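You operate a simulated robot arm through the tools that you are given. There is no shell and no other tool.

Carry out the task below with a simulated two-armed robot. There is one attempt and no reset: what you move stays moved.

Task
Carry the blue case with both arms and set it on the short wooden bench.

It is judged by the outcome, as a careful person would: the job done as asked, and still so three seconds after it is handed in. It fails if anything else is knocked over, pushed out of place, dropped, spilled or broken.

Robot
Two 7-joint arms with two-finger parallel grippers on one trunk, on a base that moves. Base frame: it is fixed to the floor where the robot stands at the start and does not move with it; the origin is under the middle of the robot, x ahead of it, y to its left, z up. Units: mm, degrees, N and s.
The left shoulder is at the start at [20, 138, 1225], the right one opposite. With the tool pointing down near the work surface each hand reaches from about 100 to 460 mm from the robot's upright axis, wherever it stands, measured 20 degrees to its own side. Places, roughly: short wooden bench [3100, -2000, 800]. Payload 1.57 kg a hand.
The tool frame of a hand sits at the grasp point between the pads (the TCP): z along the fingers, y along the line on which they close. The tips reach 30 mm beyond it. The gripper opens to 80 mm. The fingers are 17 mm wide and 12 mm thick; the gripper's body (40 by 82 mm) begins 80 mm behind the TCP.
Orientation is that of the tool frame in the base frame, as a unit quaternion [x, y, z, w]. With the fingers straight down and closing along the base's y, the tool's x points along the base's -x, its y along +y and its z along -z.

Tools
- The arms move only by the tool servo_tool. It takes "left_moves", "right_moves" or both (then of equal length, played together; a hand with none holds still); each is a list that holds one entry, the list of rows, each a list of 7 numbers: the shift along the base's x, y, z in mm, then the turn, a rotation vector about the base's x, y, z in degrees, then the opening, from 0 (shut) to 1 (fully open). In form: [[[x, y, z, wx, wy, wz, fingers], ...]]. A call has 1 to 20 rows; each row shifts and turns the commanded pose from where the row before left it. Rows are played at 5 a second. More than 50 mm and 8.6 degrees between two rows, or a gripper value outside its range, and nothing of the call is played. A pose out of reach is approached as far as the arm can. The call stops where the force on the tool passes 40 N (or 10 N more than at its start, if that is more) or the arm is blocked; 0.2 s more then pass. The fingers move at their own pace (about 45 mm/s each) and stop on an object; they squeeze with about 23 N. The grip force told is the motor's: it shows also when the fingers shut on nothing. Time passes only in rows, and 0.2 s behind the last, so rows that do not move let the fingers close. It gives the time, the measured TCP pose, the force on the tool (base axes), the opening and the grip force at its end, in the units of the frame above (readings bear some noise), with the torque about the TCP (base axes, N m) and any sound that the robot's microphone picked up, and new pictures: "show" is both (left out), scene, wrist or none (wrist: the cameras of the hands that moved).
- Cameras (640 x 400 px; columns grow to the right, rows downward): "scene" is now at [189.5, -16.3, 1121.3]; the picture's right is [-0.17, -0.99, 0.00], its down [-0.43, 0.07, -0.90] and it looks along [0.89, -0.15, -0.44] (base axes); focal length 214 px, centre (320, 200). "left" rides on the left gripper at [72, 7, -122] in its tool frame; the picture's right is [-0.09, 1.00, 0.00], its down [-0.84, -0.08, -0.54] and it looks along [-0.54, -0.05, 0.84] (tool axes); focal length 238 px, centre (320, 200). "right" rides on the right gripper at [72, -7, -122] in its tool frame; the picture's right is [0.09, 1.00, 0.00], its down [-0.84, 0.08, -0.54] and it looks along [-0.54, 0.05, 0.84] (tool axes); focal length 238 px, centre (320, 200). There is no depth. A picture from a camera that has moved, and an enlarged one, comes with that camera's place and axes in the base frame and with its lens.
- slide_trunk(by): slides the trunk up (or, below 0, down) by that many mm; the arms and the scene camera ride with it, the base frame stays. It gives what a move gives, with no picture.
- steer(legs): drives the robot by 1 to 6 legs, each [ahead, left, turn to the left] in mm, mm and degrees, along the robot's own axes; the way and the turn of a leg run together, so that a leg with both is an arc; at most 1500 mm and 180 degrees a leg. The arms and the cameras ride along, it lands a little off, and it stops where it bumps. It gives what a move gives, and a new picture of the scene camera.
- turn_head(pan, tilt): turns the head with the scene camera to pan (to the left, within 60 degrees either way) and tilt (down, from -29 to 69), counted from straight ahead of the robot. It gives what a move gives, and a new picture of the scene camera.
- inspect(camera, box): a new picture of the part [left, top, right, bottom] of that camera's present view, enlarged. The clock stands still meanwhile.
- sign_off(): hands the job in; it is judged then, once.

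Nothing tells you exact positions but the pictures and the camera data. Unless the task says otherwise, let go and move clear before handing in.

The tools are called after "Call:" by a JSON object that holds its "api" and its "payload". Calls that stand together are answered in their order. servo_tool: Moves the arms, as the interface text tells. Its arguments: {"type":"object","properties":{"left_moves":{"type":"array"},"right_moves":{"type":"array"},"show":{"type":"string","enum":["both","scene","wrist","none"]}},"required":[]} The other tools are called the same way: slide_trunk (by) moves the trunk up or down; steer (legs) drives the base; turn_head (pan, tilt) turns the head that bears the scene camera; inspect (camera, box) takes an enlarged picture of a part of a camera's view; sign_off () hands the job in.

At the start:

```text
time: 0.0
left_position: [383.3, 129.6, 1121.1]
left_orientation: [-0.002, 1.0, 0.0, -0.031]
left_contact_force: [-0.6, -1.6, 0.8]
left_ft_torque: [-0.02, -0.01, 0.0]
left_opening: 80.0
left_finger_force: 0.1
right_position: [382.9, -251.7, 1115.9]
right_orientation: [0.004, 0.999, -0.002, -0.042]
right_contact_force: [-0.3, -0.3, 0.1]
right_ft_torque: [-0.04, 0.03, 0.0]
right_opening: 80.2
right_finger_force: 0.0
trunk travel left (down, up): [-600.0, 640.0]
robot x, y, heading: [1.7, 1.6, -0.0]
head pan, tilt (commanded): [-9.7, 26.1]
```

scene: 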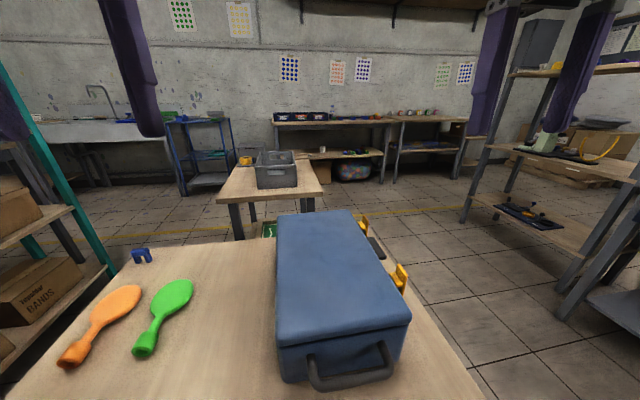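
right: 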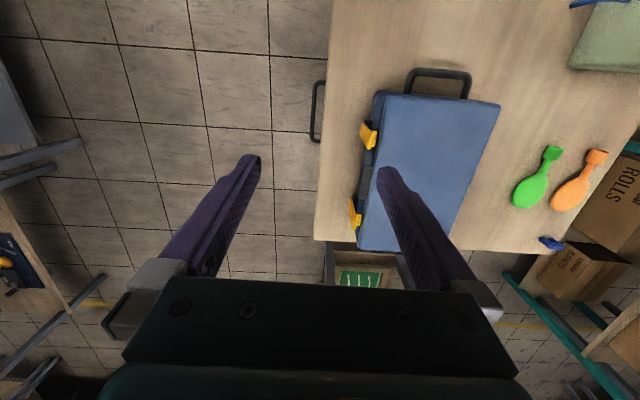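
left: 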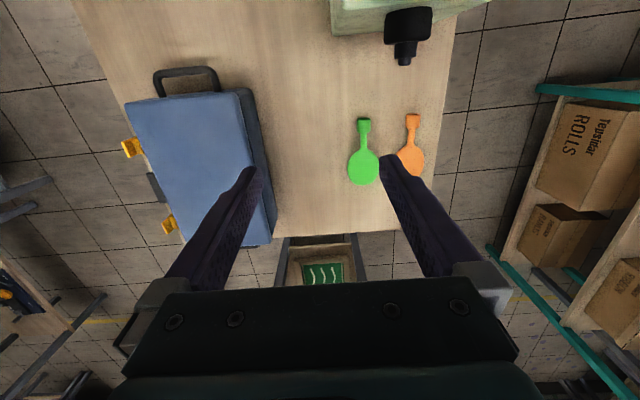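

I see the blue case on the table just ahead, about x 338–620, y −156–6, top near z 880. It has a handle on the near end and yellow latches on its right side. I'll look closer before moving anything.

Call:
{"api": "inspect", "payload": {"camera": "scene", "box": [240, 190, 440, 400]}}

Call:
{"api": "inspect", "payload": {"camera": "right", "box": [290, 30, 530, 310]}}

Call:
{"api": "inspect", "payload": {"camera": "left", "box": [90, 30, 400, 300]}}

Call:
{"api": "turn_head", "payload": {"pan": -35, "tilt": 15}}

```text
1.90 times, centred on (340, 295) of scene
camera zoom: at [189.5, -16.3, 1121.3], right [-0.17, -0.99, 0.0], down [-0.43, 0.07, -0.9], along [0.89, -0.15, -0.44], focal length 408 px, centre (282, 19)
```

zoom: 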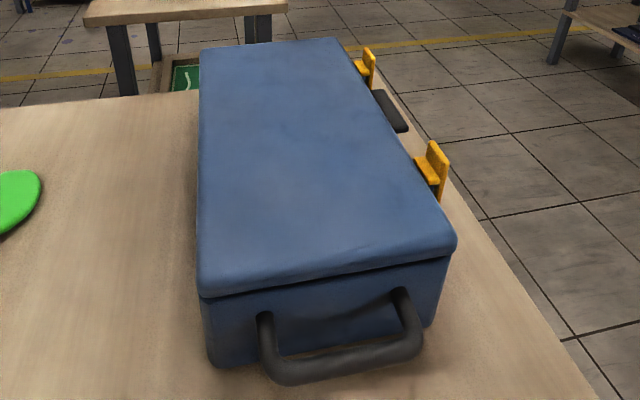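

```text
1.43 times, centred on (410, 170) of right
camera zoom: at [322.4, -258.1, 1242.4], right [-0.08, 1.0, 0.0], down [0.88, 0.07, 0.47], along [0.47, 0.04, -0.88], focal length 340 px, centre (191, 243)
```

zoom: 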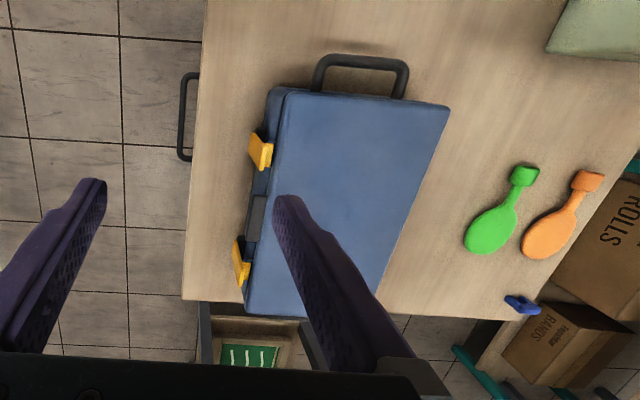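

```text
1.48 times, centred on (245, 165) of left
camera zoom: at [319.8, 136.2, 1247.9], right [0.09, 1.0, -0.01], down [0.87, -0.07, 0.49], along [0.49, -0.05, -0.87], focal length 353 px, centre (431, 252)
```

zoom: 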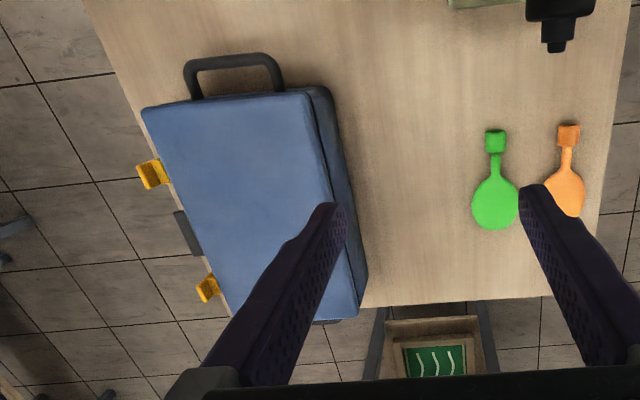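

```text
time: 0.9
left_position: [383.9, 129.8, 1120.3]
left_orientation: [-0.002, 0.999, 0.001, -0.033]
left_contact_force: [-0.1, -0.9, 0.5]
left_ft_torque: [0.0, -0.01, 0.03]
left_opening: 80.2
left_finger_force: 0.0
right_position: [382.6, -252.4, 1115.0]
right_orientation: [0.005, 0.999, -0.002, -0.041]
right_contact_force: [0.0, 0.3, 0.2]
right_ft_torque: [0.01, 0.01, -0.01]
right_opening: 80.0
right_finger_force: 0.0
trunk travel left (down, up): [-600.0, 640.0]
robot x, y, heading: [-0.1, -1.6, -0.1]
head pan, tilt (commanded): [-35.0, 15.0]
camera scene: at [175.5, -54.3, 1139.2], right [-0.57, -0.82, 0.0], down [-0.21, 0.15, -0.97], along [0.79, -0.55, -0.26], focal length 214 px, centre (320, 200)
```

scene: 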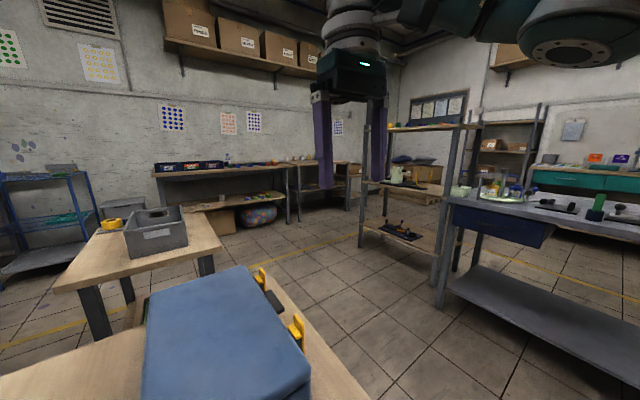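

The bench at about [3100, −2000] should be the small table behind the right gripper, next to the long bench. I'll zoom in on it and look for a second handle at the case's far end.

Call:
{"api": "inspect", "payload": {"camera": "scene", "box": [240, 130, 480, 290]}}

Call:
{"api": "turn_head", "payload": {"pan": -22, "tilt": 15}}

Call:
{"api": "inspect", "payload": {"camera": "scene", "box": [300, 120, 520, 270]}}

Call:
{"api": "turn_head", "payload": {"pan": 0, "tilt": 60}}

```text
2.50 times, centred on (360, 210) of scene
camera zoom: at [175.5, -54.3, 1139.2], right [-0.57, -0.82, 0.0], down [-0.21, 0.15, -0.97], along [0.79, -0.55, -0.26], focal length 536 px, centre (220, 175)
```

zoom: 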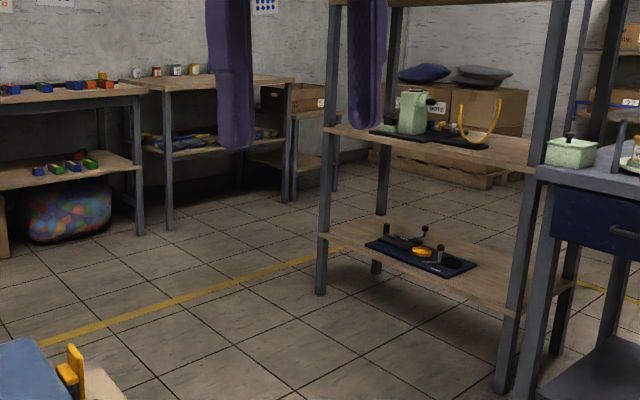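

```text
time: 1.6
left_position: [383.8, 129.5, 1119.7]
left_orientation: [-0.002, 0.999, 0.0, -0.033]
left_contact_force: [0.3, -0.1, -0.1]
left_ft_torque: [-0.02, 0.03, 0.01]
left_opening: 80.1
left_finger_force: 0.1
right_position: [383.3, -252.1, 1115.2]
right_orientation: [0.006, 0.999, -0.003, -0.042]
right_contact_force: [1.0, 0.8, 0.2]
right_ft_torque: [0.01, 0.04, -0.01]
right_opening: 80.0
right_finger_force: 0.0
trunk travel left (down, up): [-600.0, 640.0]
robot x, y, heading: [-0.1, -3.4, -0.2]
head pan, tilt (commanded): [-22.0, 15.0]
camera scene: at [185.5, -35.8, 1139.2], right [-0.38, -0.93, 0.0], down [-0.24, 0.1, -0.97], along [0.9, -0.36, -0.26], focal length 214 px, centre (320, 200)
```

scene: 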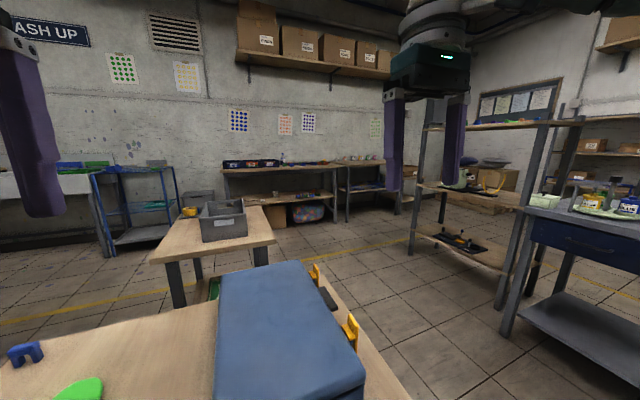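

```text
2.67 times, centred on (410, 195) of scene
camera zoom: at [185.5, -35.8, 1139.2], right [-0.38, -0.93, 0.0], down [-0.24, 0.1, -0.97], along [0.9, -0.36, -0.26], focal length 572 px, centre (80, 213)
```

zoom: 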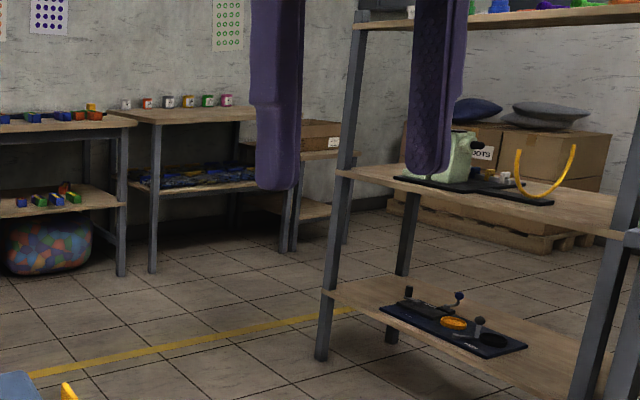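

```text
time: 2.8
left_position: [383.6, 128.1, 1121.0]
left_orientation: [-0.002, 0.999, -0.001, -0.032]
left_contact_force: [0.2, 0.8, 0.2]
left_ft_torque: [0.0, 0.03, -0.03]
left_opening: 80.0
left_finger_force: 0.0
right_position: [383.6, -251.2, 1114.5]
right_orientation: [0.005, 0.999, -0.002, -0.042]
right_contact_force: [-0.2, 0.1, 0.5]
right_ft_torque: [-0.01, -0.01, 0.02]
right_opening: 80.0
right_finger_force: 0.0
trunk travel left (down, up): [-600.0, 640.0]
robot x, y, heading: [4.0, 1.8, -0.1]
head pan, tilt (commanded): [0.0, 60.0]
camera scene: at [165.7, -0.8, 1073.0], right [0.0, -1.0, 0.0], down [-0.87, 0.0, -0.5], along [0.5, 0.0, -0.87], focal length 214 px, centre (320, 200)
```

scene: 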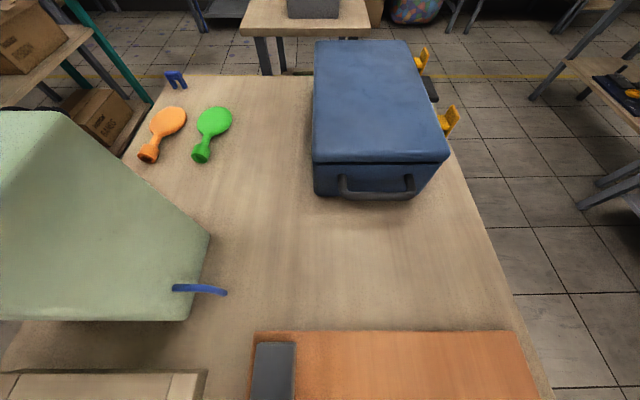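

The bench ahead-right is clear apart from a row of small pots along its back edge. Next I'll look straight down and to the right to see how much room there is around the table's right side.

Call:
{"api": "turn_head", "payload": {"pan": 0, "tilt": 69}}

Call:
{"api": "turn_head", "payload": {"pan": -60, "tilt": 45}}

Call:
{"api": "turn_head", "payload": {"pan": -60, "tilt": 15}}

```text
time: 3.5
left_position: [385.0, 129.9, 1120.7]
left_orientation: [-0.002, 0.999, 0.0, -0.032]
left_contact_force: [-0.6, 0.1, 0.7]
left_ft_torque: [0.02, 0.0, 0.04]
left_opening: 80.0
left_finger_force: 0.1
right_position: [383.0, -252.7, 1114.7]
right_orientation: [0.004, 0.999, -0.002, -0.042]
right_contact_force: [-0.4, 0.0, -0.6]
right_ft_torque: [-0.02, -0.02, 0.01]
right_opening: 80.2
right_finger_force: 0.0
trunk travel left (down, up): [-600.0, 640.0]
robot x, y, heading: [0.6, -4.4, 0.1]
head pan, tilt (commanded): [0.0, 68.8]
camera scene: at [154.9, -0.8, 1063.6], right [0.0, -1.0, 0.0], down [-0.93, 0.0, -0.36], along [0.36, 0.0, -0.93], focal length 214 px, centre (320, 200)
```

scene: 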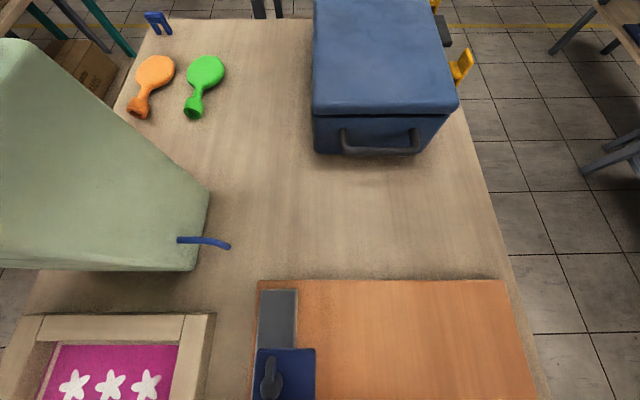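

```text
time: 4.8
left_position: [383.2, 128.9, 1121.5]
left_orientation: [-0.002, 0.999, 0.001, -0.032]
left_contact_force: [1.0, -0.3, 0.0]
left_ft_torque: [0.01, 0.01, -0.02]
left_opening: 79.8
left_finger_force: 0.0
right_position: [382.4, -253.2, 1114.3]
right_orientation: [0.005, 0.999, -0.003, -0.041]
right_contact_force: [-0.3, -0.3, -0.3]
right_ft_torque: [0.02, 0.02, 0.01]
right_opening: 80.1
right_finger_force: 0.0
trunk travel left (down, up): [-600.0, 640.0]
robot x, y, heading: [-0.3, -1.0, 0.2]
head pan, tilt (commanded): [-60.0, 45.0]
camera scene: at [139.7, -71.2, 1092.4], right [-0.87, -0.5, 0.0], down [-0.35, 0.61, -0.71], along [0.35, -0.61, -0.71], focal length 214 px, centre (320, 200)
```

scene: 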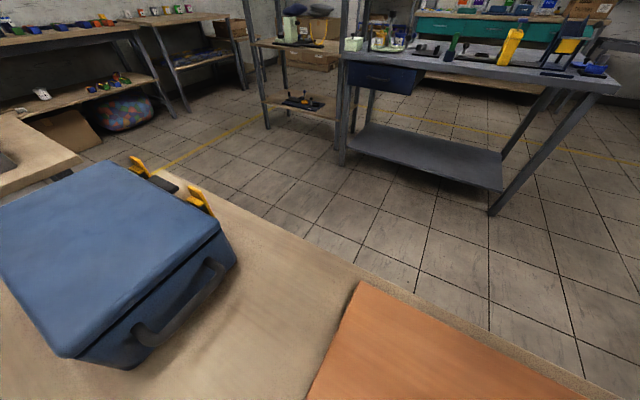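

```text
time: 5.7
left_position: [384.2, 129.1, 1121.1]
left_orientation: [-0.002, 0.999, 0.0, -0.032]
left_contact_force: [1.0, -0.4, 0.6]
left_ft_torque: [0.0, 0.01, 0.0]
left_opening: 80.0
left_finger_force: 0.1
right_position: [383.1, -253.0, 1113.7]
right_orientation: [0.005, 0.999, -0.002, -0.043]
right_contact_force: [0.1, 0.4, 0.2]
right_ft_torque: [0.02, -0.01, 0.01]
right_opening: 80.0
right_finger_force: 0.0
trunk travel left (down, up): [-600.0, 640.0]
robot x, y, heading: [-4.6, -2.9, 0.0]
head pan, tilt (commanded): [-60.0, 15.0]
camera scene: at [145.7, -81.7, 1139.1], right [-0.87, -0.5, 0.0], down [-0.13, 0.22, -0.97], along [0.48, -0.84, -0.26], focal length 214 px, centre (320, 200)
```

scene: 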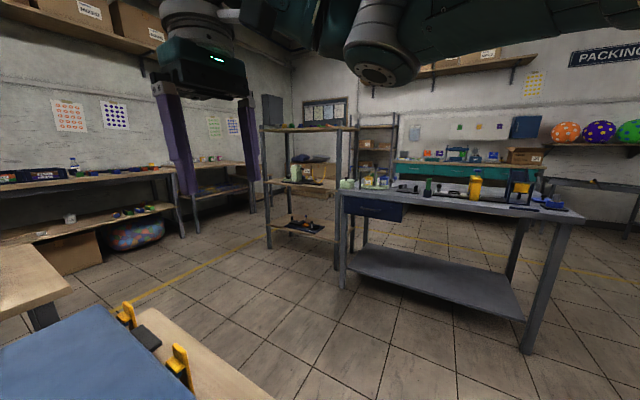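

The table seems to reach back close to the robot's own axis, with a tray, an orange board and a green machine near it. I need to find the near edge of the table before driving.

Call:
{"api": "turn_head", "payload": {"pan": -60, "tilt": 69}}

Call:
{"api": "turn_head", "payload": {"pan": 60, "tilt": 69}}

Call:
{"api": "turn_head", "payload": {"pan": 60, "tilt": 30}}

```text
time: 6.9
left_position: [383.0, 128.8, 1120.3]
left_orientation: [-0.002, 0.999, 0.0, -0.032]
left_contact_force: [0.1, 0.3, 0.0]
left_ft_torque: [0.03, -0.03, 0.04]
left_opening: 80.1
left_finger_force: 0.1
right_position: [383.7, -252.6, 1113.7]
right_orientation: [0.005, 0.999, -0.003, -0.042]
right_contact_force: [0.4, -0.6, -0.9]
right_ft_torque: [-0.04, -0.01, -0.02]
right_opening: 80.1
right_finger_force: 0.1
trunk travel left (down, up): [-600.0, 640.0]
robot x, y, heading: [-0.4, -3.7, -0.0]
head pan, tilt (commanded): [-60.0, 68.8]
camera scene: at [126.9, -49.3, 1063.6], right [-0.87, -0.5, 0.0], down [-0.47, 0.81, -0.36], along [0.18, -0.31, -0.93], focal length 214 px, centre (320, 200)
```

scene: 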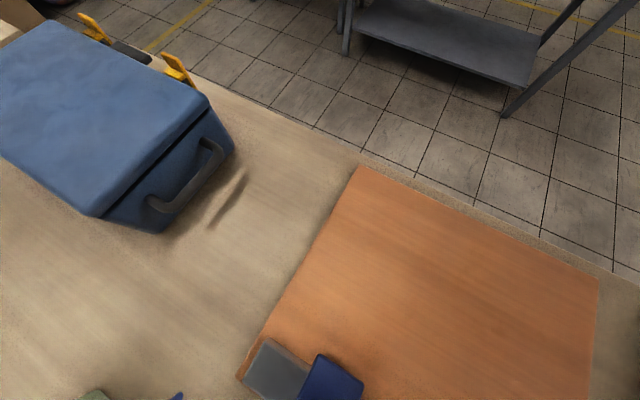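

```text
time: 8.9
left_position: [383.1, 128.5, 1120.3]
left_orientation: [-0.002, 0.999, 0.0, -0.032]
left_contact_force: [-0.8, -0.4, -0.7]
left_ft_torque: [0.01, 0.01, -0.01]
left_opening: 80.1
left_finger_force: 0.1
right_position: [383.6, -252.7, 1114.2]
right_orientation: [0.005, 0.999, -0.003, -0.042]
right_contact_force: [0.1, -0.2, 0.1]
right_ft_torque: [0.03, 0.02, -0.03]
right_opening: 79.8
right_finger_force: 0.1
trunk travel left (down, up): [-600.0, 640.0]
robot x, y, heading: [-2.6, -0.4, 0.1]
head pan, tilt (commanded): [60.0, 68.8]
camera scene: at [126.9, 47.6, 1063.5], right [0.87, -0.5, 0.0], down [-0.47, -0.81, -0.36], along [0.18, 0.31, -0.93], focal length 214 px, centre (320, 200)
```

scene: 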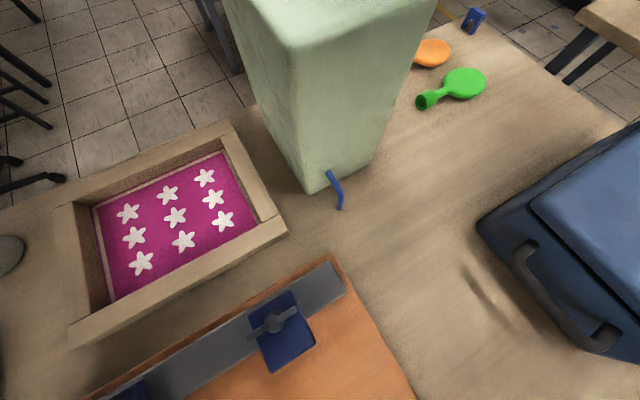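

```text
time: 10.0
left_position: [383.9, 129.0, 1121.2]
left_orientation: [-0.002, 0.999, 0.0, -0.033]
left_contact_force: [-0.6, 0.0, 0.0]
left_ft_torque: [-0.01, 0.0, -0.04]
left_opening: 79.9
left_finger_force: 0.0
right_position: [382.9, -251.5, 1114.8]
right_orientation: [0.005, 0.999, -0.003, -0.042]
right_contact_force: [1.0, 0.0, -0.6]
right_ft_torque: [0.0, 0.0, -0.01]
right_opening: 79.9
right_finger_force: 0.1
trunk travel left (down, up): [-600.0, 640.0]
robot x, y, heading: [-0.5, -3.4, -0.1]
head pan, tilt (commanded): [60.0, 30.0]
camera scene: at [144.2, 77.5, 1114.9], right [0.87, -0.5, 0.0], down [-0.25, -0.43, -0.87], along [0.43, 0.75, -0.5], focal length 214 px, centre (320, 200)
```

scene: 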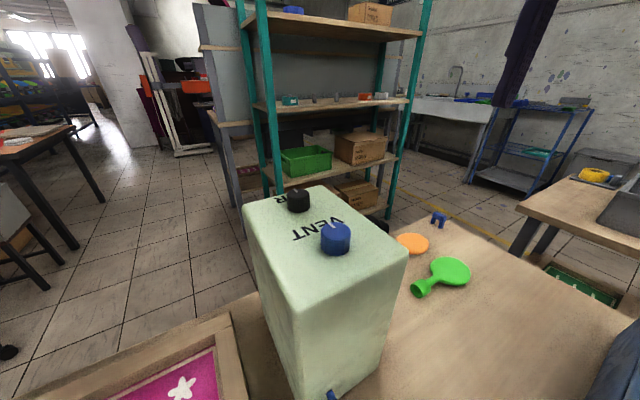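

The table runs on behind the robot's axis, so I must know how the robot stands relative to it. I'll turn the right wrist around (high above everything) so its camera looks backward at the base and table's near end.

Call:
{"api": "servo_tool", "payload": {"right_moves": [[[0, 0, 0, 0, 0, -8.5, 1], [0, 0, 0, 0, 0, -8.5, 1], [0, 0, 0, 0, 0, -8.5, 1], [0, 0, 0, 0, 0, -8.5, 1], [0, 0, 0, 0, 0, -8.5, 1], [0, 0, 0, 0, 0, -8.5, 1], [0, 0, 0, 0, 0, -8.5, 1], [0, 0, 0, 0, 0, -8.5, 1], [0, 0, 0, 0, 0, -8.5, 1], [0, 0, 0, 0, 0, -8.5, 1], [0, 0, 0, 0, 0, -8.5, 1], [0, 0, 0, 0, 0, -8.5, 1]]], "show": "wrist"}}

```text
time: 12.6
left_position: [383.6, 128.6, 1120.2]
left_orientation: [-0.002, 0.999, 0.0, -0.032]
left_contact_force: [-0.7, 0.6, 0.0]
left_ft_torque: [0.04, -0.01, -0.01]
left_opening: 80.0
left_finger_force: 0.2
right_position: [383.2, -252.4, 1114.8]
right_orientation: [0.78, 0.624, 0.03, -0.027]
right_contact_force: [-1.3, 1.0, -0.3]
right_ft_torque: [0.03, -0.01, -0.01]
right_opening: 79.8
right_finger_force: 0.1
trunk travel left (down, up): [-600.0, 640.0]
robot x, y, heading: [0.1, -0.7, -0.1]
head pan, tilt (commanded): [60.0, 30.0]
camera right: at [391.2, -191.4, 1241.9], right [0.99, -0.13, 0.0], down [-0.11, -0.87, 0.47], along [-0.06, -0.47, -0.88], focal length 238 px, centre (320, 200)
```

right: 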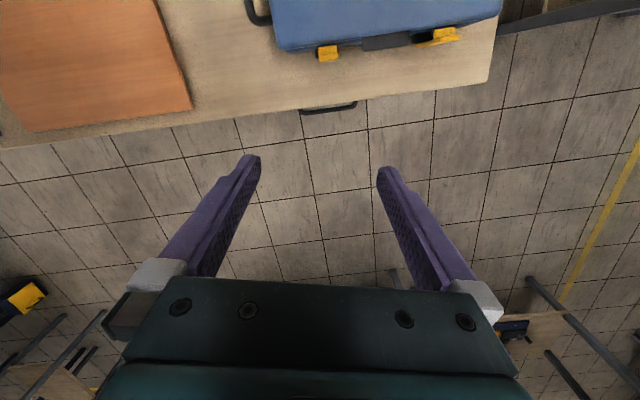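

The wrist turns freely. I'll turn it further to look back toward the robot.

Call:
{"api": "servo_tool", "payload": {"right_moves": [[[0, 0, 0, 0, 0, -8.5, 1], [0, 0, 0, 0, 0, -8.5, 1], [0, 0, 0, 0, 0, -8.5, 1], [0, 0, 0, 0, 0, -8.5, 1], [0, 0, 0, 0, 0, -8.5, 1], [0, 0, 0, 0, 0, -8.5, 1], [0, 0, 0, 0, 0, -8.5, 1]]], "show": "wrist"}}

```text
time: 14.2
left_position: [383.8, 129.3, 1121.3]
left_orientation: [-0.002, 0.999, 0.001, -0.034]
left_contact_force: [-0.2, -0.8, 1.0]
left_ft_torque: [0.01, 0.0, -0.04]
left_opening: 79.9
left_finger_force: 0.1
right_position: [433.1, -297.0, 1111.2]
right_orientation: [0.98, 0.195, 0.036, -0.012]
right_contact_force: [-0.2, 0.1, 1.0]
right_ft_torque: [0.0, 0.0, -0.01]
right_opening: 80.0
right_finger_force: 0.1
right hand out of reach, approached as far as the arm can: row 5, 6, 7
trunk travel left (down, up): [-600.0, 640.0]
robot x, y, heading: [-0.4, -1.3, -0.2]
head pan, tilt (commanded): [60.0, 30.0]
camera right: at [489.1, -267.6, 1237.4], right [0.47, -0.89, 0.0], down [-0.78, -0.41, 0.48], along [-0.42, -0.22, -0.88], focal length 238 px, centre (320, 200)
```

right: 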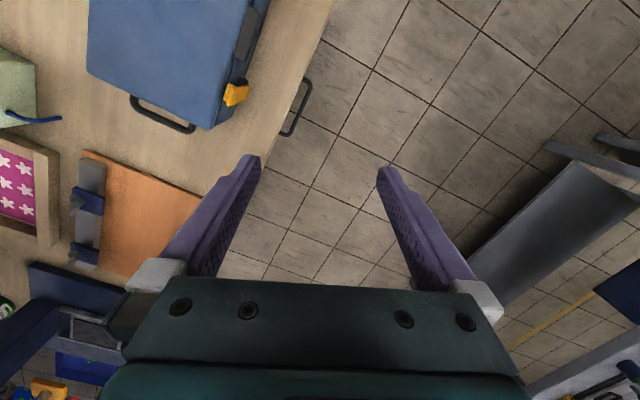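

The table's near end seems to be about x = −190. I'd like a better view of the robot's own column, so I'll shift the right hand outward and tip its camera toward the robot.

Call:
{"api": "servo_tool", "payload": {"right_moves": [[[0, -30, 10, 8, 0, 0, 1], [0, -30, 10, 8, 0, 0, 1], [0, -30, 10, 8, 0, 0, 1], [0, -30, 10, 8, 0, 0, 1], [0, -30, 10, 8, 0, 0, 1]]], "show": "wrist"}}

```text
time: 15.4
left_position: [384.4, 128.2, 1121.9]
left_orientation: [-0.002, 0.999, 0.0, -0.032]
left_contact_force: [0.9, -0.5, -0.3]
left_ft_torque: [0.03, -0.03, 0.0]
left_opening: 80.1
left_finger_force: 0.2
right_position: [365.3, -353.5, 1132.2]
right_orientation: [0.93, 0.174, 0.068, -0.316]
right_contact_force: [0.0, -0.1, -0.1]
right_ft_torque: [0.03, 0.0, 0.01]
right_opening: 80.2
right_finger_force: 0.0
right hand out of reach, approached as far as the arm can: row 2, 3, 4, 5
trunk travel left (down, up): [-600.0, 640.0]
robot x, y, heading: [1.9, 5.2, -0.1]
head pan, tilt (commanded): [60.0, 30.0]
camera right: at [428.3, -403.4, 1249.0], right [0.45, -0.71, -0.54], down [-0.76, -0.62, 0.19], along [-0.47, 0.32, -0.82], focal length 238 px, centre (320, 200)
```

right: 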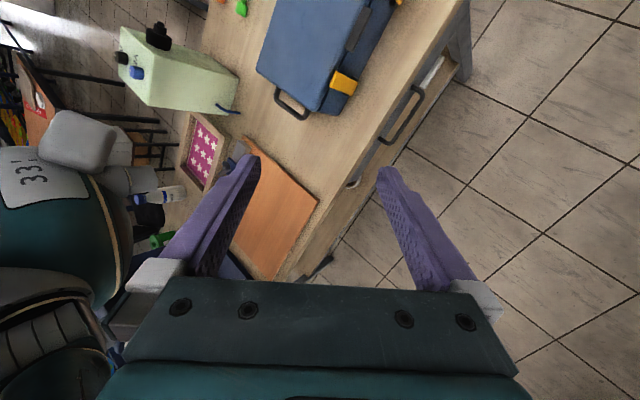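

Call:
{"api": "inspect", "payload": {"camera": "right", "box": [0, 80, 260, 300]}}

Call:
{"api": "inspect", "payload": {"camera": "right", "box": [220, 0, 500, 290]}}

```text
1.82 times, centred on (130, 190) of right
camera zoom: at [428.3, -403.4, 1249.0], right [0.45, -0.71, -0.54], down [-0.76, -0.62, 0.19], along [-0.47, 0.32, -0.82], focal length 433 px, centre (666, 218)
```

zoom: 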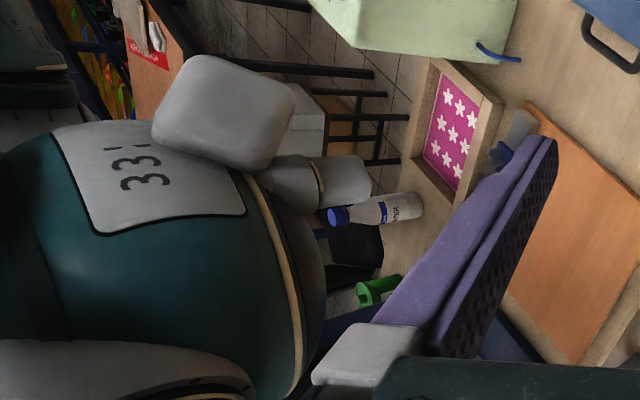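

```text
1.38 times, centred on (360, 145) of right
camera zoom: at [428.3, -403.4, 1249.0], right [0.45, -0.71, -0.54], down [-0.76, -0.62, 0.19], along [-0.47, 0.32, -0.82], focal length 329 px, centre (265, 276)
```

zoom: 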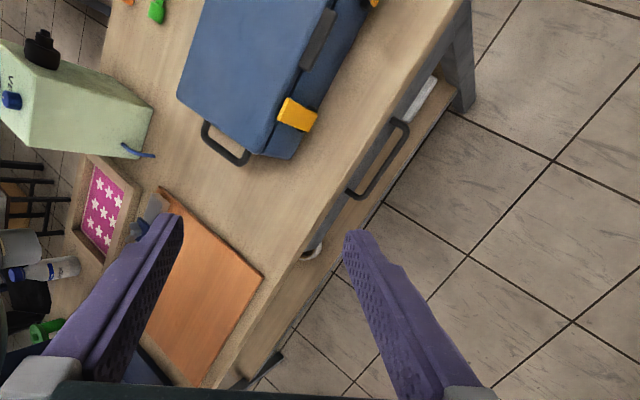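

The robot's torso overhangs the near end of the table, and the floor to the right (to about y = −1450) is clear. I'll put the right hand back to its starting pose, then strafe right off the table.

Call:
{"api": "servo_tool", "payload": {"right_moves": [[[0, 30, -10, -8, 0, 0, 1], [0, 30, -10, -8, 0, 0, 1], [0, 30, -10, -8, 0, 0, 1], [0, 30, -10, -8, 0, 0, 1], [0, 30, -10, -8, 0, 0, 1], [0, 0, 0, 0, 0, 8.5, 1], [0, 0, 0, 0, 0, 8.5, 1], [0, 0, 0, 0, 0, 8.5, 1], [0, 0, 0, 0, 0, 8.5, 1], [0, 0, 0, 0, 0, 8.5, 1], [0, 0, 0, 0, 0, 8.5, 1], [0, 0, 0, 0, 0, 8.5, 1], [0, 0, 0, 0, 0, 8.5, 1], [0, 0, 0, 0, 0, 8.5, 1]]], "show": "wrist"}}

Call:
{"api": "turn_head", "payload": {"pan": -60, "tilt": 40}}

```text
time: 16.2
left_position: [384.2, 128.4, 1121.0]
left_orientation: [-0.002, 0.999, 0.001, -0.034]
left_contact_force: [0.0, -0.8, -0.4]
left_ft_torque: [0.0, 0.03, 0.03]
left_opening: 79.8
left_finger_force: 0.0
right_position: [357.8, -279.3, 1084.1]
right_orientation: [0.951, 0.148, 0.059, -0.265]
right_contact_force: [0.0, 0.5, 0.1]
right_ft_torque: [0.03, 0.0, -0.03]
right_opening: 79.8
right_finger_force: 0.1
right hand out of reach, approached as far as the arm can: row 3
trunk travel left (down, up): [-600.0, 640.0]
robot x, y, heading: [1.4, -1.1, -0.0]
head pan, tilt (commanded): [60.0, 30.0]
stopped in row 3 (right hand): the arm was blocked; the commanded pose is now the measured one
camera right: at [420.3, -320.3, 1204.5], right [0.4, -0.79, -0.47], down [-0.79, -0.56, 0.26], along [-0.47, 0.26, -0.84], focal length 238 px, centre (320, 200)
```

right: 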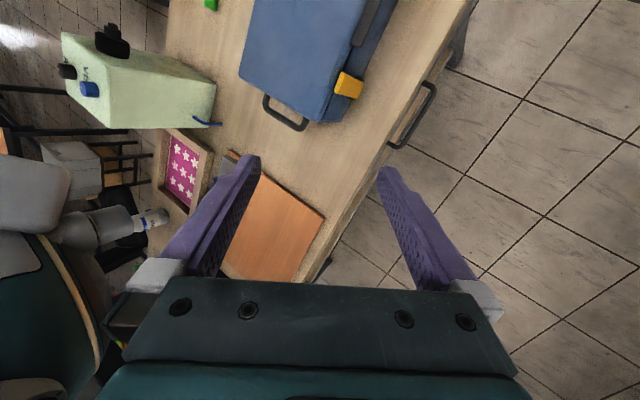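

```text
time: 18.2
left_position: [384.5, 128.5, 1120.5]
left_orientation: [-0.001, 0.999, 0.001, -0.034]
left_contact_force: [-0.7, 0.3, -0.3]
left_ft_torque: [0.01, 0.0, -0.01]
left_opening: 80.0
left_finger_force: 0.0
right_position: [358.3, -280.8, 1084.8]
right_orientation: [0.951, 0.148, 0.062, -0.265]
right_contact_force: [-0.4, 1.5, -0.6]
right_ft_torque: [0.01, -0.01, 0.02]
right_opening: 80.1
right_finger_force: 0.0
trunk travel left (down, up): [-600.0, 640.0]
robot x, y, heading: [1.7, -1.0, 0.1]
head pan, tilt (commanded): [-60.0, 40.0]
camera scene: at [141.6, -74.3, 1099.7], right [-0.87, -0.5, 0.0], down [-0.32, 0.56, -0.77], along [0.38, -0.66, -0.64], focal length 214 px, centre (320, 200)
```

scene: 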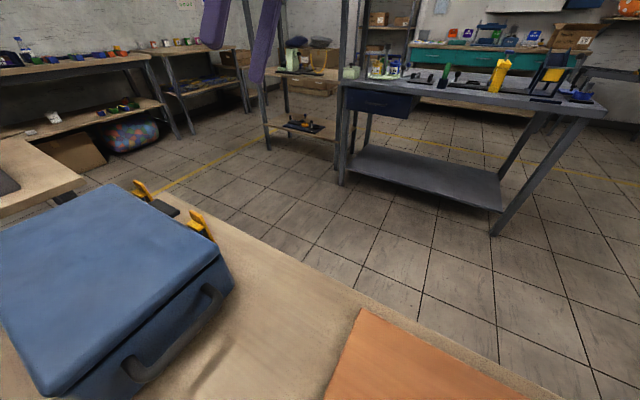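

The right wrist is near a joint limit, so I'll first yaw it back the way it came, then level it.

Call:
{"api": "servo_tool", "payload": {"right_moves": [[[0, 0, 5, 0, 0, 8.5, 1], [0, 0, 5, 0, 0, 8.5, 1], [0, 0, 5, 0, 0, 8.5, 1], [0, 0, 5, 0, 0, 8.5, 1], [0, 0, 5, 0, 0, 8.5, 1], [0, 0, 5, 0, 0, 8.5, 1]]], "show": "wrist"}}

```text
time: 19.8
left_position: [382.9, 129.5, 1120.4]
left_orientation: [-0.002, 0.999, 0.001, -0.034]
left_contact_force: [-0.3, 0.7, -0.2]
left_ft_torque: [0.01, -0.02, -0.03]
left_opening: 80.2
left_finger_force: 0.0
right_position: [331.4, -313.2, 1072.5]
right_orientation: [0.813, 0.483, -0.081, -0.314]
right_contact_force: [0.5, -0.2, -0.4]
right_ft_torque: [-0.01, 0.02, 0.02]
right_opening: 80.0
right_finger_force: 0.1
trunk travel left (down, up): [-600.0, 640.0]
robot x, y, heading: [0.2, 2.0, 0.2]
head pan, tilt (commanded): [-60.0, 40.0]
stopped in row 6 (right hand): the arm was blocked; the commanded pose is now the measured one
camera right: at [418.0, -303.1, 1184.2], right [0.78, -0.26, -0.57], down [-0.14, -0.96, 0.24], along [-0.61, -0.11, -0.78], focal length 238 px, centre (320, 200)
```

right: 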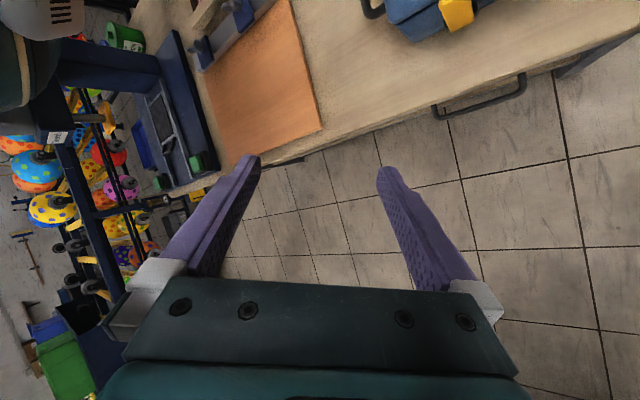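

Call:
{"api": "inspect", "payload": {"camera": "right", "box": [0, 0, 330, 290]}}

```text
1.38 times, centred on (165, 145) of right
camera zoom: at [418.0, -303.1, 1184.2], right [0.78, -0.26, -0.57], down [-0.14, -0.96, 0.24], along [-0.61, -0.11, -0.78], focal length 329 px, centre (534, 276)
```

zoom: 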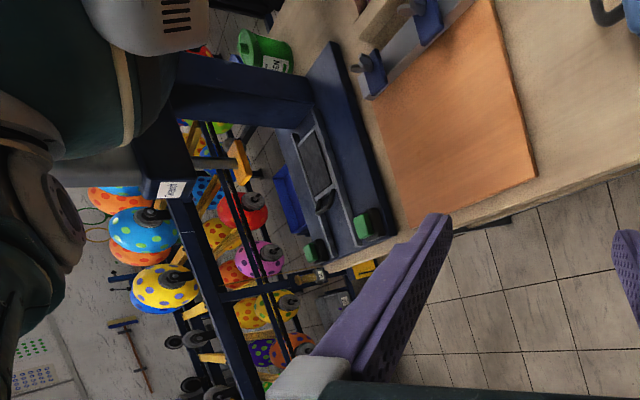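

The picture shows the robot's dark-blue column standing just behind the table's near edge, with the torso overhanging — so strafing right is free. Now I'll bring the right hand straight back to its level starting pose.

Call:
{"api": "servo_tool", "payload": {"right_moves": [[[4, 4, 4, 1.04, -2.7, 7.46, 1], [4, 4, 4, 1.04, -2.7, 7.46, 1], [4, 4, 3, 1.04, -2.7, 7.46, 1], [4, 4, 3, 1.04, -2.7, 7.46, 1], [4, 4, 3, 1.04, -2.7, 7.46, 1], [4, 4, 3, 1.04, -2.7, 7.46, 1], [4, 4, 3, 1.04, -2.7, 7.46, 1], [4, 4, 3, 1.04, -2.7, 7.46, 1], [4, 4, 3, 1.04, -2.7, 7.46, 1], [4, 4, 3, 1.04, -2.7, 7.46, 1], [3, 4, 3, 1.04, -2.7, 7.46, 1], [3, 4, 3, 1.04, -2.7, 7.46, 1], [3, 4, 3, 1.04, -2.7, 7.46, 1], [2, 4, 1, 1.04, -2.7, 7.46, 1], [1, 5, 1, 1.04, -2.7, 7.46, 1]]], "show": "both"}}

```text
time: 23.0
left_position: [383.6, 128.5, 1120.3]
left_orientation: [-0.002, 0.999, 0.002, -0.033]
left_contact_force: [-0.4, -0.1, -0.1]
left_ft_torque: [0.0, -0.02, 0.05]
left_opening: 79.8
left_finger_force: 0.1
right_position: [384.1, -251.2, 1113.0]
right_orientation: [0.003, 0.999, -0.002, -0.044]
right_contact_force: [-0.3, 0.4, 0.0]
right_ft_torque: [0.02, 0.0, -0.01]
right_opening: 80.0
right_finger_force: 0.1
trunk travel left (down, up): [-600.0, 640.0]
robot x, y, heading: [-3.5, 0.7, 0.0]
head pan, tilt (commanded): [-60.0, 40.0]
camera scene: at [141.4, -74.4, 1099.7], right [-0.87, -0.5, 0.0], down [-0.32, 0.56, -0.77], along [0.38, -0.66, -0.64], focal length 214 px, centre (320, 200)
camera right: at [323.2, -257.3, 1241.5], right [-0.09, 1.0, 0.0], down [0.88, 0.07, 0.46], along [0.46, 0.04, -0.89], focal length 238 px, centre (320, 200)
```

scene: 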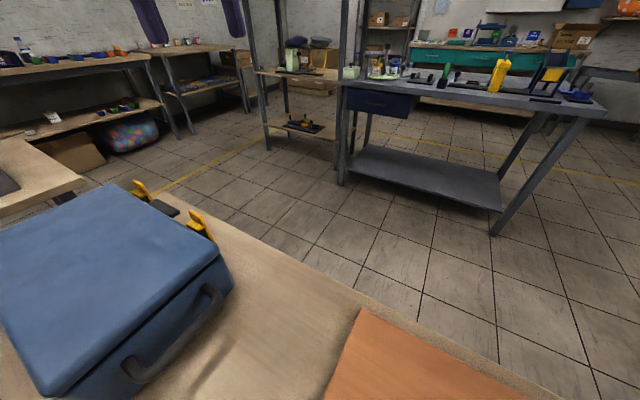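
right: 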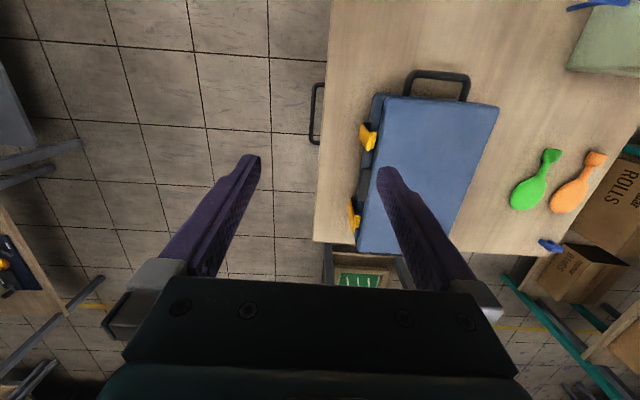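

Right hand is back in place. Strafing right in a short test step first.

Call:
{"api": "steer", "payload": {"legs": [[0, -120, 0]]}}

```text
time: 24.2
left_position: [383.7, 11.5, 1121.1]
left_orientation: [-0.003, 0.999, 0.0, -0.032]
left_contact_force: [-0.3, 0.0, -0.1]
left_ft_torque: [-0.03, 0.02, 0.0]
left_opening: 79.9
left_finger_force: 0.1
right_position: [384.2, -370.1, 1113.6]
right_orientation: [0.002, 0.999, -0.001, -0.045]
right_contact_force: [-0.9, 0.2, 0.6]
right_ft_torque: [0.03, 0.01, 0.03]
right_opening: 80.2
right_finger_force: 0.1
trunk travel left (down, up): [-600.0, 640.0]
robot x, y, heading: [2.7, -115.9, 0.1]
head pan, tilt (commanded): [-60.0, 40.0]
camera scene: at [141.8, -193.2, 1099.7], right [-0.86, -0.5, 0.0], down [-0.32, 0.56, -0.77], along [0.38, -0.66, -0.64], focal length 214 px, centre (320, 200)
```

scene: 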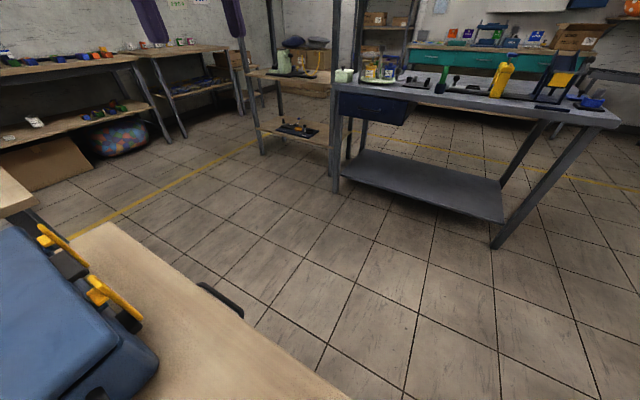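

No bump. I'll continue right to about y = −700, clear of the table.

Call:
{"api": "steer", "payload": {"legs": [[0, -580, 0]]}}

Call:
{"api": "turn_head", "payload": {"pan": 0, "tilt": 35}}

Call:
{"api": "turn_head", "payload": {"pan": 40, "tilt": 45}}

```text
time: 27.6
left_position: [384.8, -582.2, 1120.0]
left_orientation: [-0.004, 0.999, 0.002, -0.033]
left_contact_force: [-0.4, -0.3, -0.3]
left_ft_torque: [0.02, 0.02, 0.01]
left_opening: 80.2
left_finger_force: 0.1
right_position: [387.2, -962.9, 1115.2]
right_orientation: [0.003, 0.999, -0.001, -0.046]
right_contact_force: [0.4, 1.7, 0.6]
right_ft_torque: [-0.02, 0.01, -0.01]
right_opening: 79.8
right_finger_force: 0.1
trunk travel left (down, up): [-600.0, 640.0]
robot x, y, heading: [3.5, -714.6, 0.4]
head pan, tilt (commanded): [-60.0, 40.0]
camera scene: at [143.8, -786.6, 1099.7], right [-0.86, -0.5, 0.0], down [-0.32, 0.56, -0.77], along [0.39, -0.66, -0.64], focal length 214 px, centre (320, 200)
```

scene: 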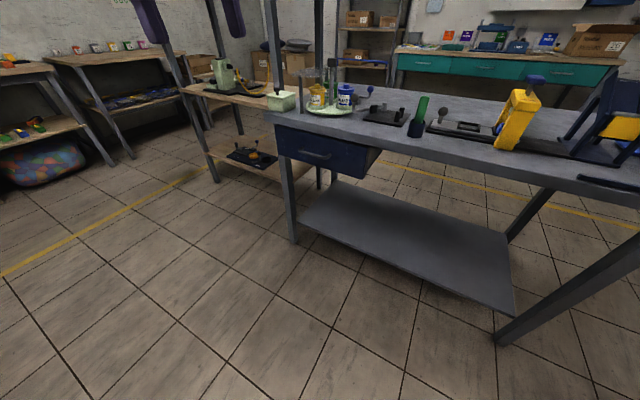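

```text
time: 28.9
left_position: [385.8, -582.0, 1120.7]
left_orientation: [-0.005, 0.999, 0.001, -0.033]
left_contact_force: [-0.3, 0.9, -0.2]
left_ft_torque: [0.0, 0.0, 0.02]
left_opening: 80.2
left_finger_force: 0.0
right_position: [386.1, -962.8, 1113.1]
right_orientation: [0.003, 0.999, 0.0, -0.045]
right_contact_force: [0.2, -0.2, 1.1]
right_ft_torque: [-0.01, -0.02, -0.01]
right_opening: 80.0
right_finger_force: 0.1
trunk travel left (down, up): [-600.0, 640.0]
robot x, y, heading: [1.4, -712.7, 0.3]
head pan, tilt (commanded): [0.0, 35.0]
camera scene: at [189.1, -712.8, 1107.2], right [0.0, -1.0, 0.0], down [-0.57, 0.0, -0.82], along [0.82, 0.0, -0.57], focal length 214 px, centre (320, 200)
```

scene: 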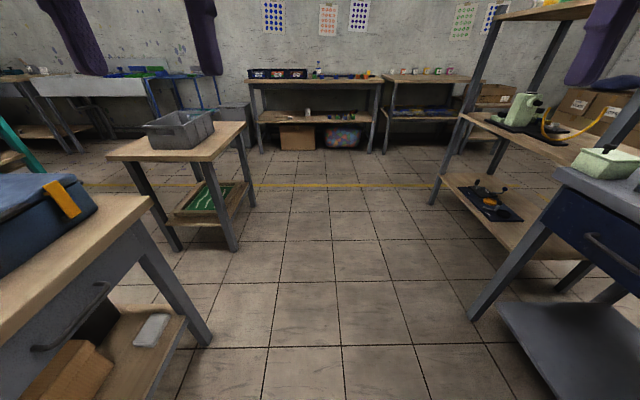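

```text
time: 29.9
left_position: [385.3, -582.4, 1121.4]
left_orientation: [-0.004, 0.999, 0.0, -0.033]
left_contact_force: [-0.5, -1.1, 0.5]
left_ft_torque: [0.0, -0.02, 0.02]
left_opening: 80.0
left_finger_force: 0.1
right_position: [386.8, -963.2, 1113.6]
right_orientation: [0.003, 0.999, 0.0, -0.045]
right_contact_force: [-1.0, 0.2, 0.0]
right_ft_torque: [0.01, 0.02, 0.02]
right_opening: 79.9
right_finger_force: 0.0
trunk travel left (down, up): [-600.0, 640.0]
robot x, y, heading: [4.1, -711.7, 0.5]
head pan, tilt (commanded): [40.0, 45.0]
camera scene: at [163.2, -660.6, 1092.4], right [0.65, -0.76, 0.0], down [-0.54, -0.46, -0.71], along [0.54, 0.46, -0.71], focal length 214 px, centre (320, 200)
```

scene: 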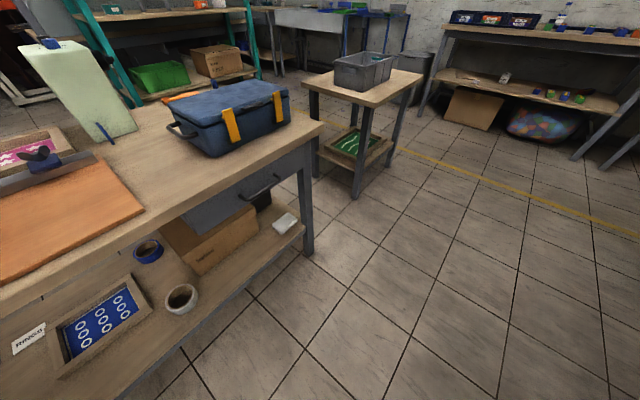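

Now I have a clear view of the case from its right. I'll zoom in on it, then drive up alongside.

Call:
{"api": "inspect", "payload": {"camera": "scene", "box": [150, 60, 340, 220]}}

Call:
{"api": "turn_head", "payload": {"pan": 0, "tilt": 15}}

Call:
{"api": "inspect", "payload": {"camera": "scene", "box": [230, 80, 520, 260]}}

```text
2.50 times, centred on (245, 140) of scene
camera zoom: at [163.2, -660.6, 1092.4], right [0.65, -0.76, 0.0], down [-0.54, -0.46, -0.71], along [0.54, 0.46, -0.71], focal length 536 px, centre (508, 350)
```

zoom: 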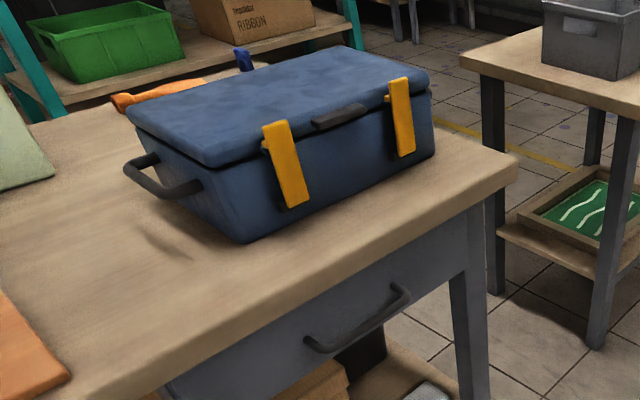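

```text
time: 31.0
left_position: [385.5, -583.5, 1121.4]
left_orientation: [-0.004, 0.999, 0.0, -0.033]
left_contact_force: [0.4, -0.3, -0.5]
left_ft_torque: [-0.01, 0.0, 0.0]
left_opening: 80.1
left_finger_force: 0.1
right_position: [387.2, -963.9, 1112.3]
right_orientation: [0.002, 0.999, -0.001, -0.045]
right_contact_force: [-0.1, 0.9, -0.1]
right_ft_torque: [0.0, 0.01, -0.01]
right_opening: 80.2
right_finger_force: 0.1
trunk travel left (down, up): [-600.0, 640.0]
robot x, y, heading: [0.7, -710.5, 0.5]
head pan, tilt (commanded): [0.0, 15.0]
camera scene: at [194.4, -712.6, 1139.1], right [0.0, -1.0, 0.0], down [-0.26, 0.0, -0.97], along [0.97, 0.0, -0.26], focal length 214 px, centre (320, 200)
```

scene: 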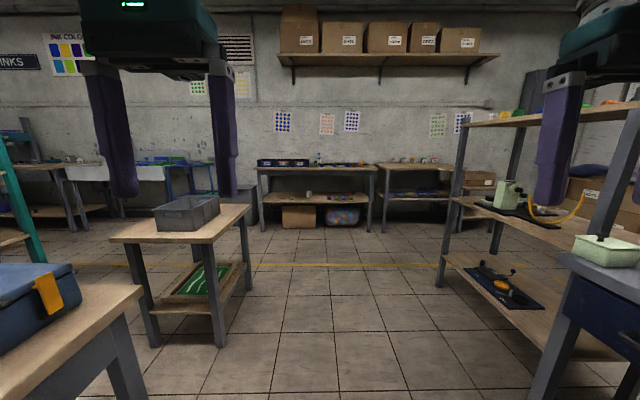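

```text
2.21 times, centred on (375, 170) of scene
camera zoom: at [194.4, -712.6, 1139.1], right [0.0, -1.0, 0.0], down [-0.26, 0.0, -0.97], along [0.97, 0.0, -0.26], focal length 473 px, centre (199, 266)
```

zoom: 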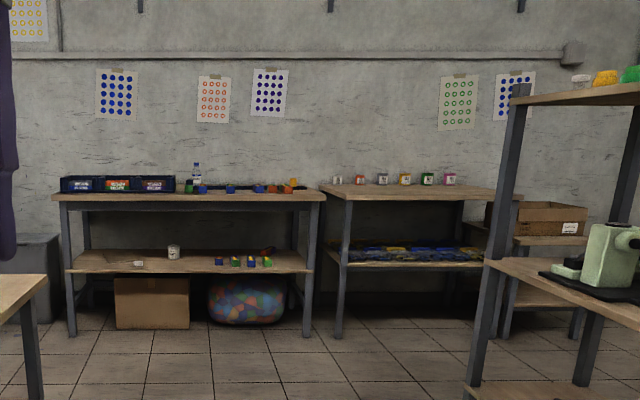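

I can only confirm one handle so far (the end facing −x). I'll drive alongside the table and turn to face the case's long side, keeping the hands high.

Call:
{"api": "steer", "payload": {"legs": [[480, 50, 0], [0, 0, 45]]}}

Call:
{"api": "steer", "payload": {"legs": [[0, 0, 45]]}}

Call:
{"api": "turn_head", "payload": {"pan": 0, "tilt": 40}}

```text
time: 35.9
left_position: [672.3, -298.2, 1119.9]
left_orientation: [-0.38, 0.924, -0.011, -0.031]
left_contact_force: [-0.1, 0.0, -1.2]
left_ft_torque: [-0.02, 0.02, -0.03]
left_opening: 80.0
left_finger_force: 0.0
right_position: [938.6, -572.7, 1113.3]
right_orientation: [-0.373, 0.927, -0.018, -0.042]
right_contact_force: [-0.1, 0.7, 0.7]
right_ft_torque: [0.0, 0.02, 0.0]
right_opening: 79.8
right_finger_force: 0.0
trunk travel left (down, up): [-600.0, 640.0]
robot x, y, heading: [489.2, -659.1, 44.4]
head pan, tilt (commanded): [0.0, 15.0]
camera scene: at [625.3, -525.5, 1139.2], right [0.7, -0.71, 0.0], down [-0.18, -0.18, -0.97], along [0.69, 0.68, -0.26], focal length 214 px, centre (320, 200)
```

scene: 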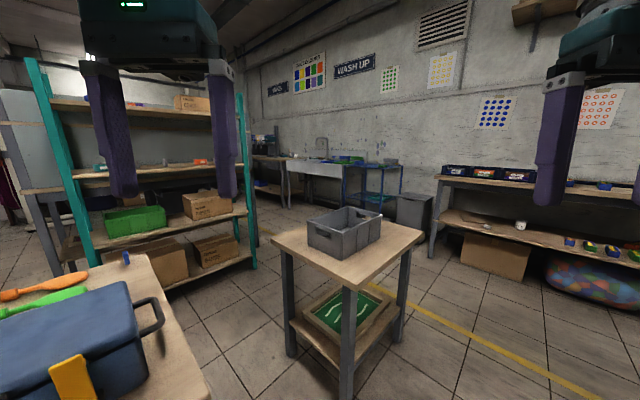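

```text
time: 38.3
left_position: [376.7, -271.0, 1120.9]
left_orientation: [-0.692, 0.721, -0.022, -0.025]
left_contact_force: [-0.7, -0.3, 0.0]
left_ft_torque: [0.01, -0.01, -0.02]
left_opening: 80.1
left_finger_force: 0.0
right_position: [757.7, -289.0, 1113.3]
right_orientation: [-0.686, 0.726, -0.032, -0.033]
right_contact_force: [0.2, 0.7, 0.1]
right_ft_torque: [0.02, 0.0, -0.02]
right_opening: 79.8
right_finger_force: 0.1
trunk travel left (down, up): [-600.0, 640.0]
robot x, y, heading: [482.4, -659.5, 87.4]
head pan, tilt (commanded): [0.0, 15.0]
camera scene: at [496.4, -467.9, 1139.2], right [1.0, -0.05, 0.0], down [-0.01, -0.26, -0.97], along [0.04, 0.96, -0.26], focal length 214 px, centre (320, 200)
```

scene: 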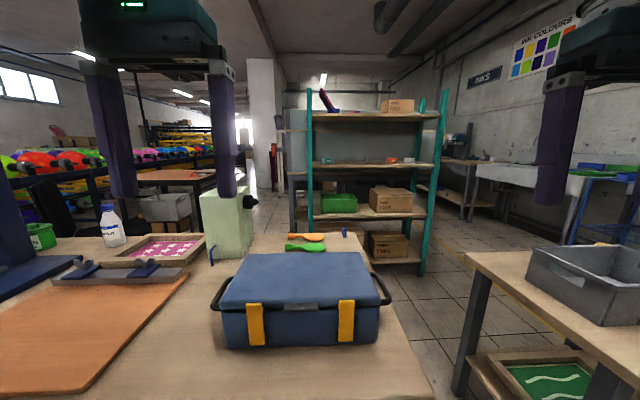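

```text
time: 39.2
left_position: [375.9, -271.0, 1120.4]
left_orientation: [-0.692, 0.721, -0.023, -0.024]
left_contact_force: [0.3, 0.7, 0.4]
left_ft_torque: [0.04, 0.01, -0.02]
left_opening: 80.0
left_finger_force: 0.1
right_position: [759.3, -288.6, 1113.2]
right_orientation: [-0.687, 0.726, -0.032, -0.033]
right_contact_force: [-0.8, -0.7, -0.7]
right_ft_torque: [0.02, -0.01, 0.0]
right_opening: 79.9
right_finger_force: 0.0
trunk travel left (down, up): [-600.0, 640.0]
robot x, y, heading: [488.5, -657.3, 87.5]
head pan, tilt (commanded): [0.0, 40.0]
camera scene: at [496.0, -476.3, 1099.7], right [1.0, -0.05, 0.0], down [-0.03, -0.64, -0.77], along [0.04, 0.77, -0.64], focal length 214 px, centre (320, 200)
```

scene: 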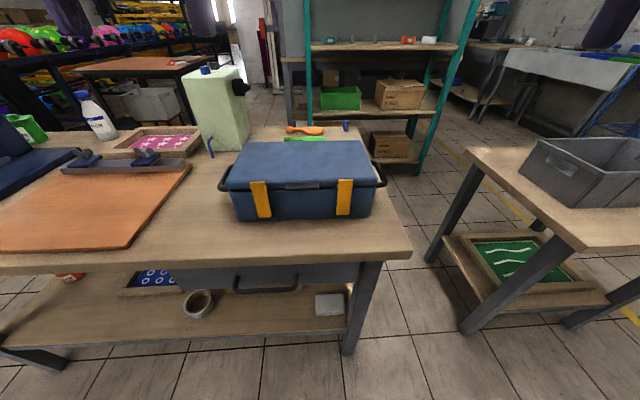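

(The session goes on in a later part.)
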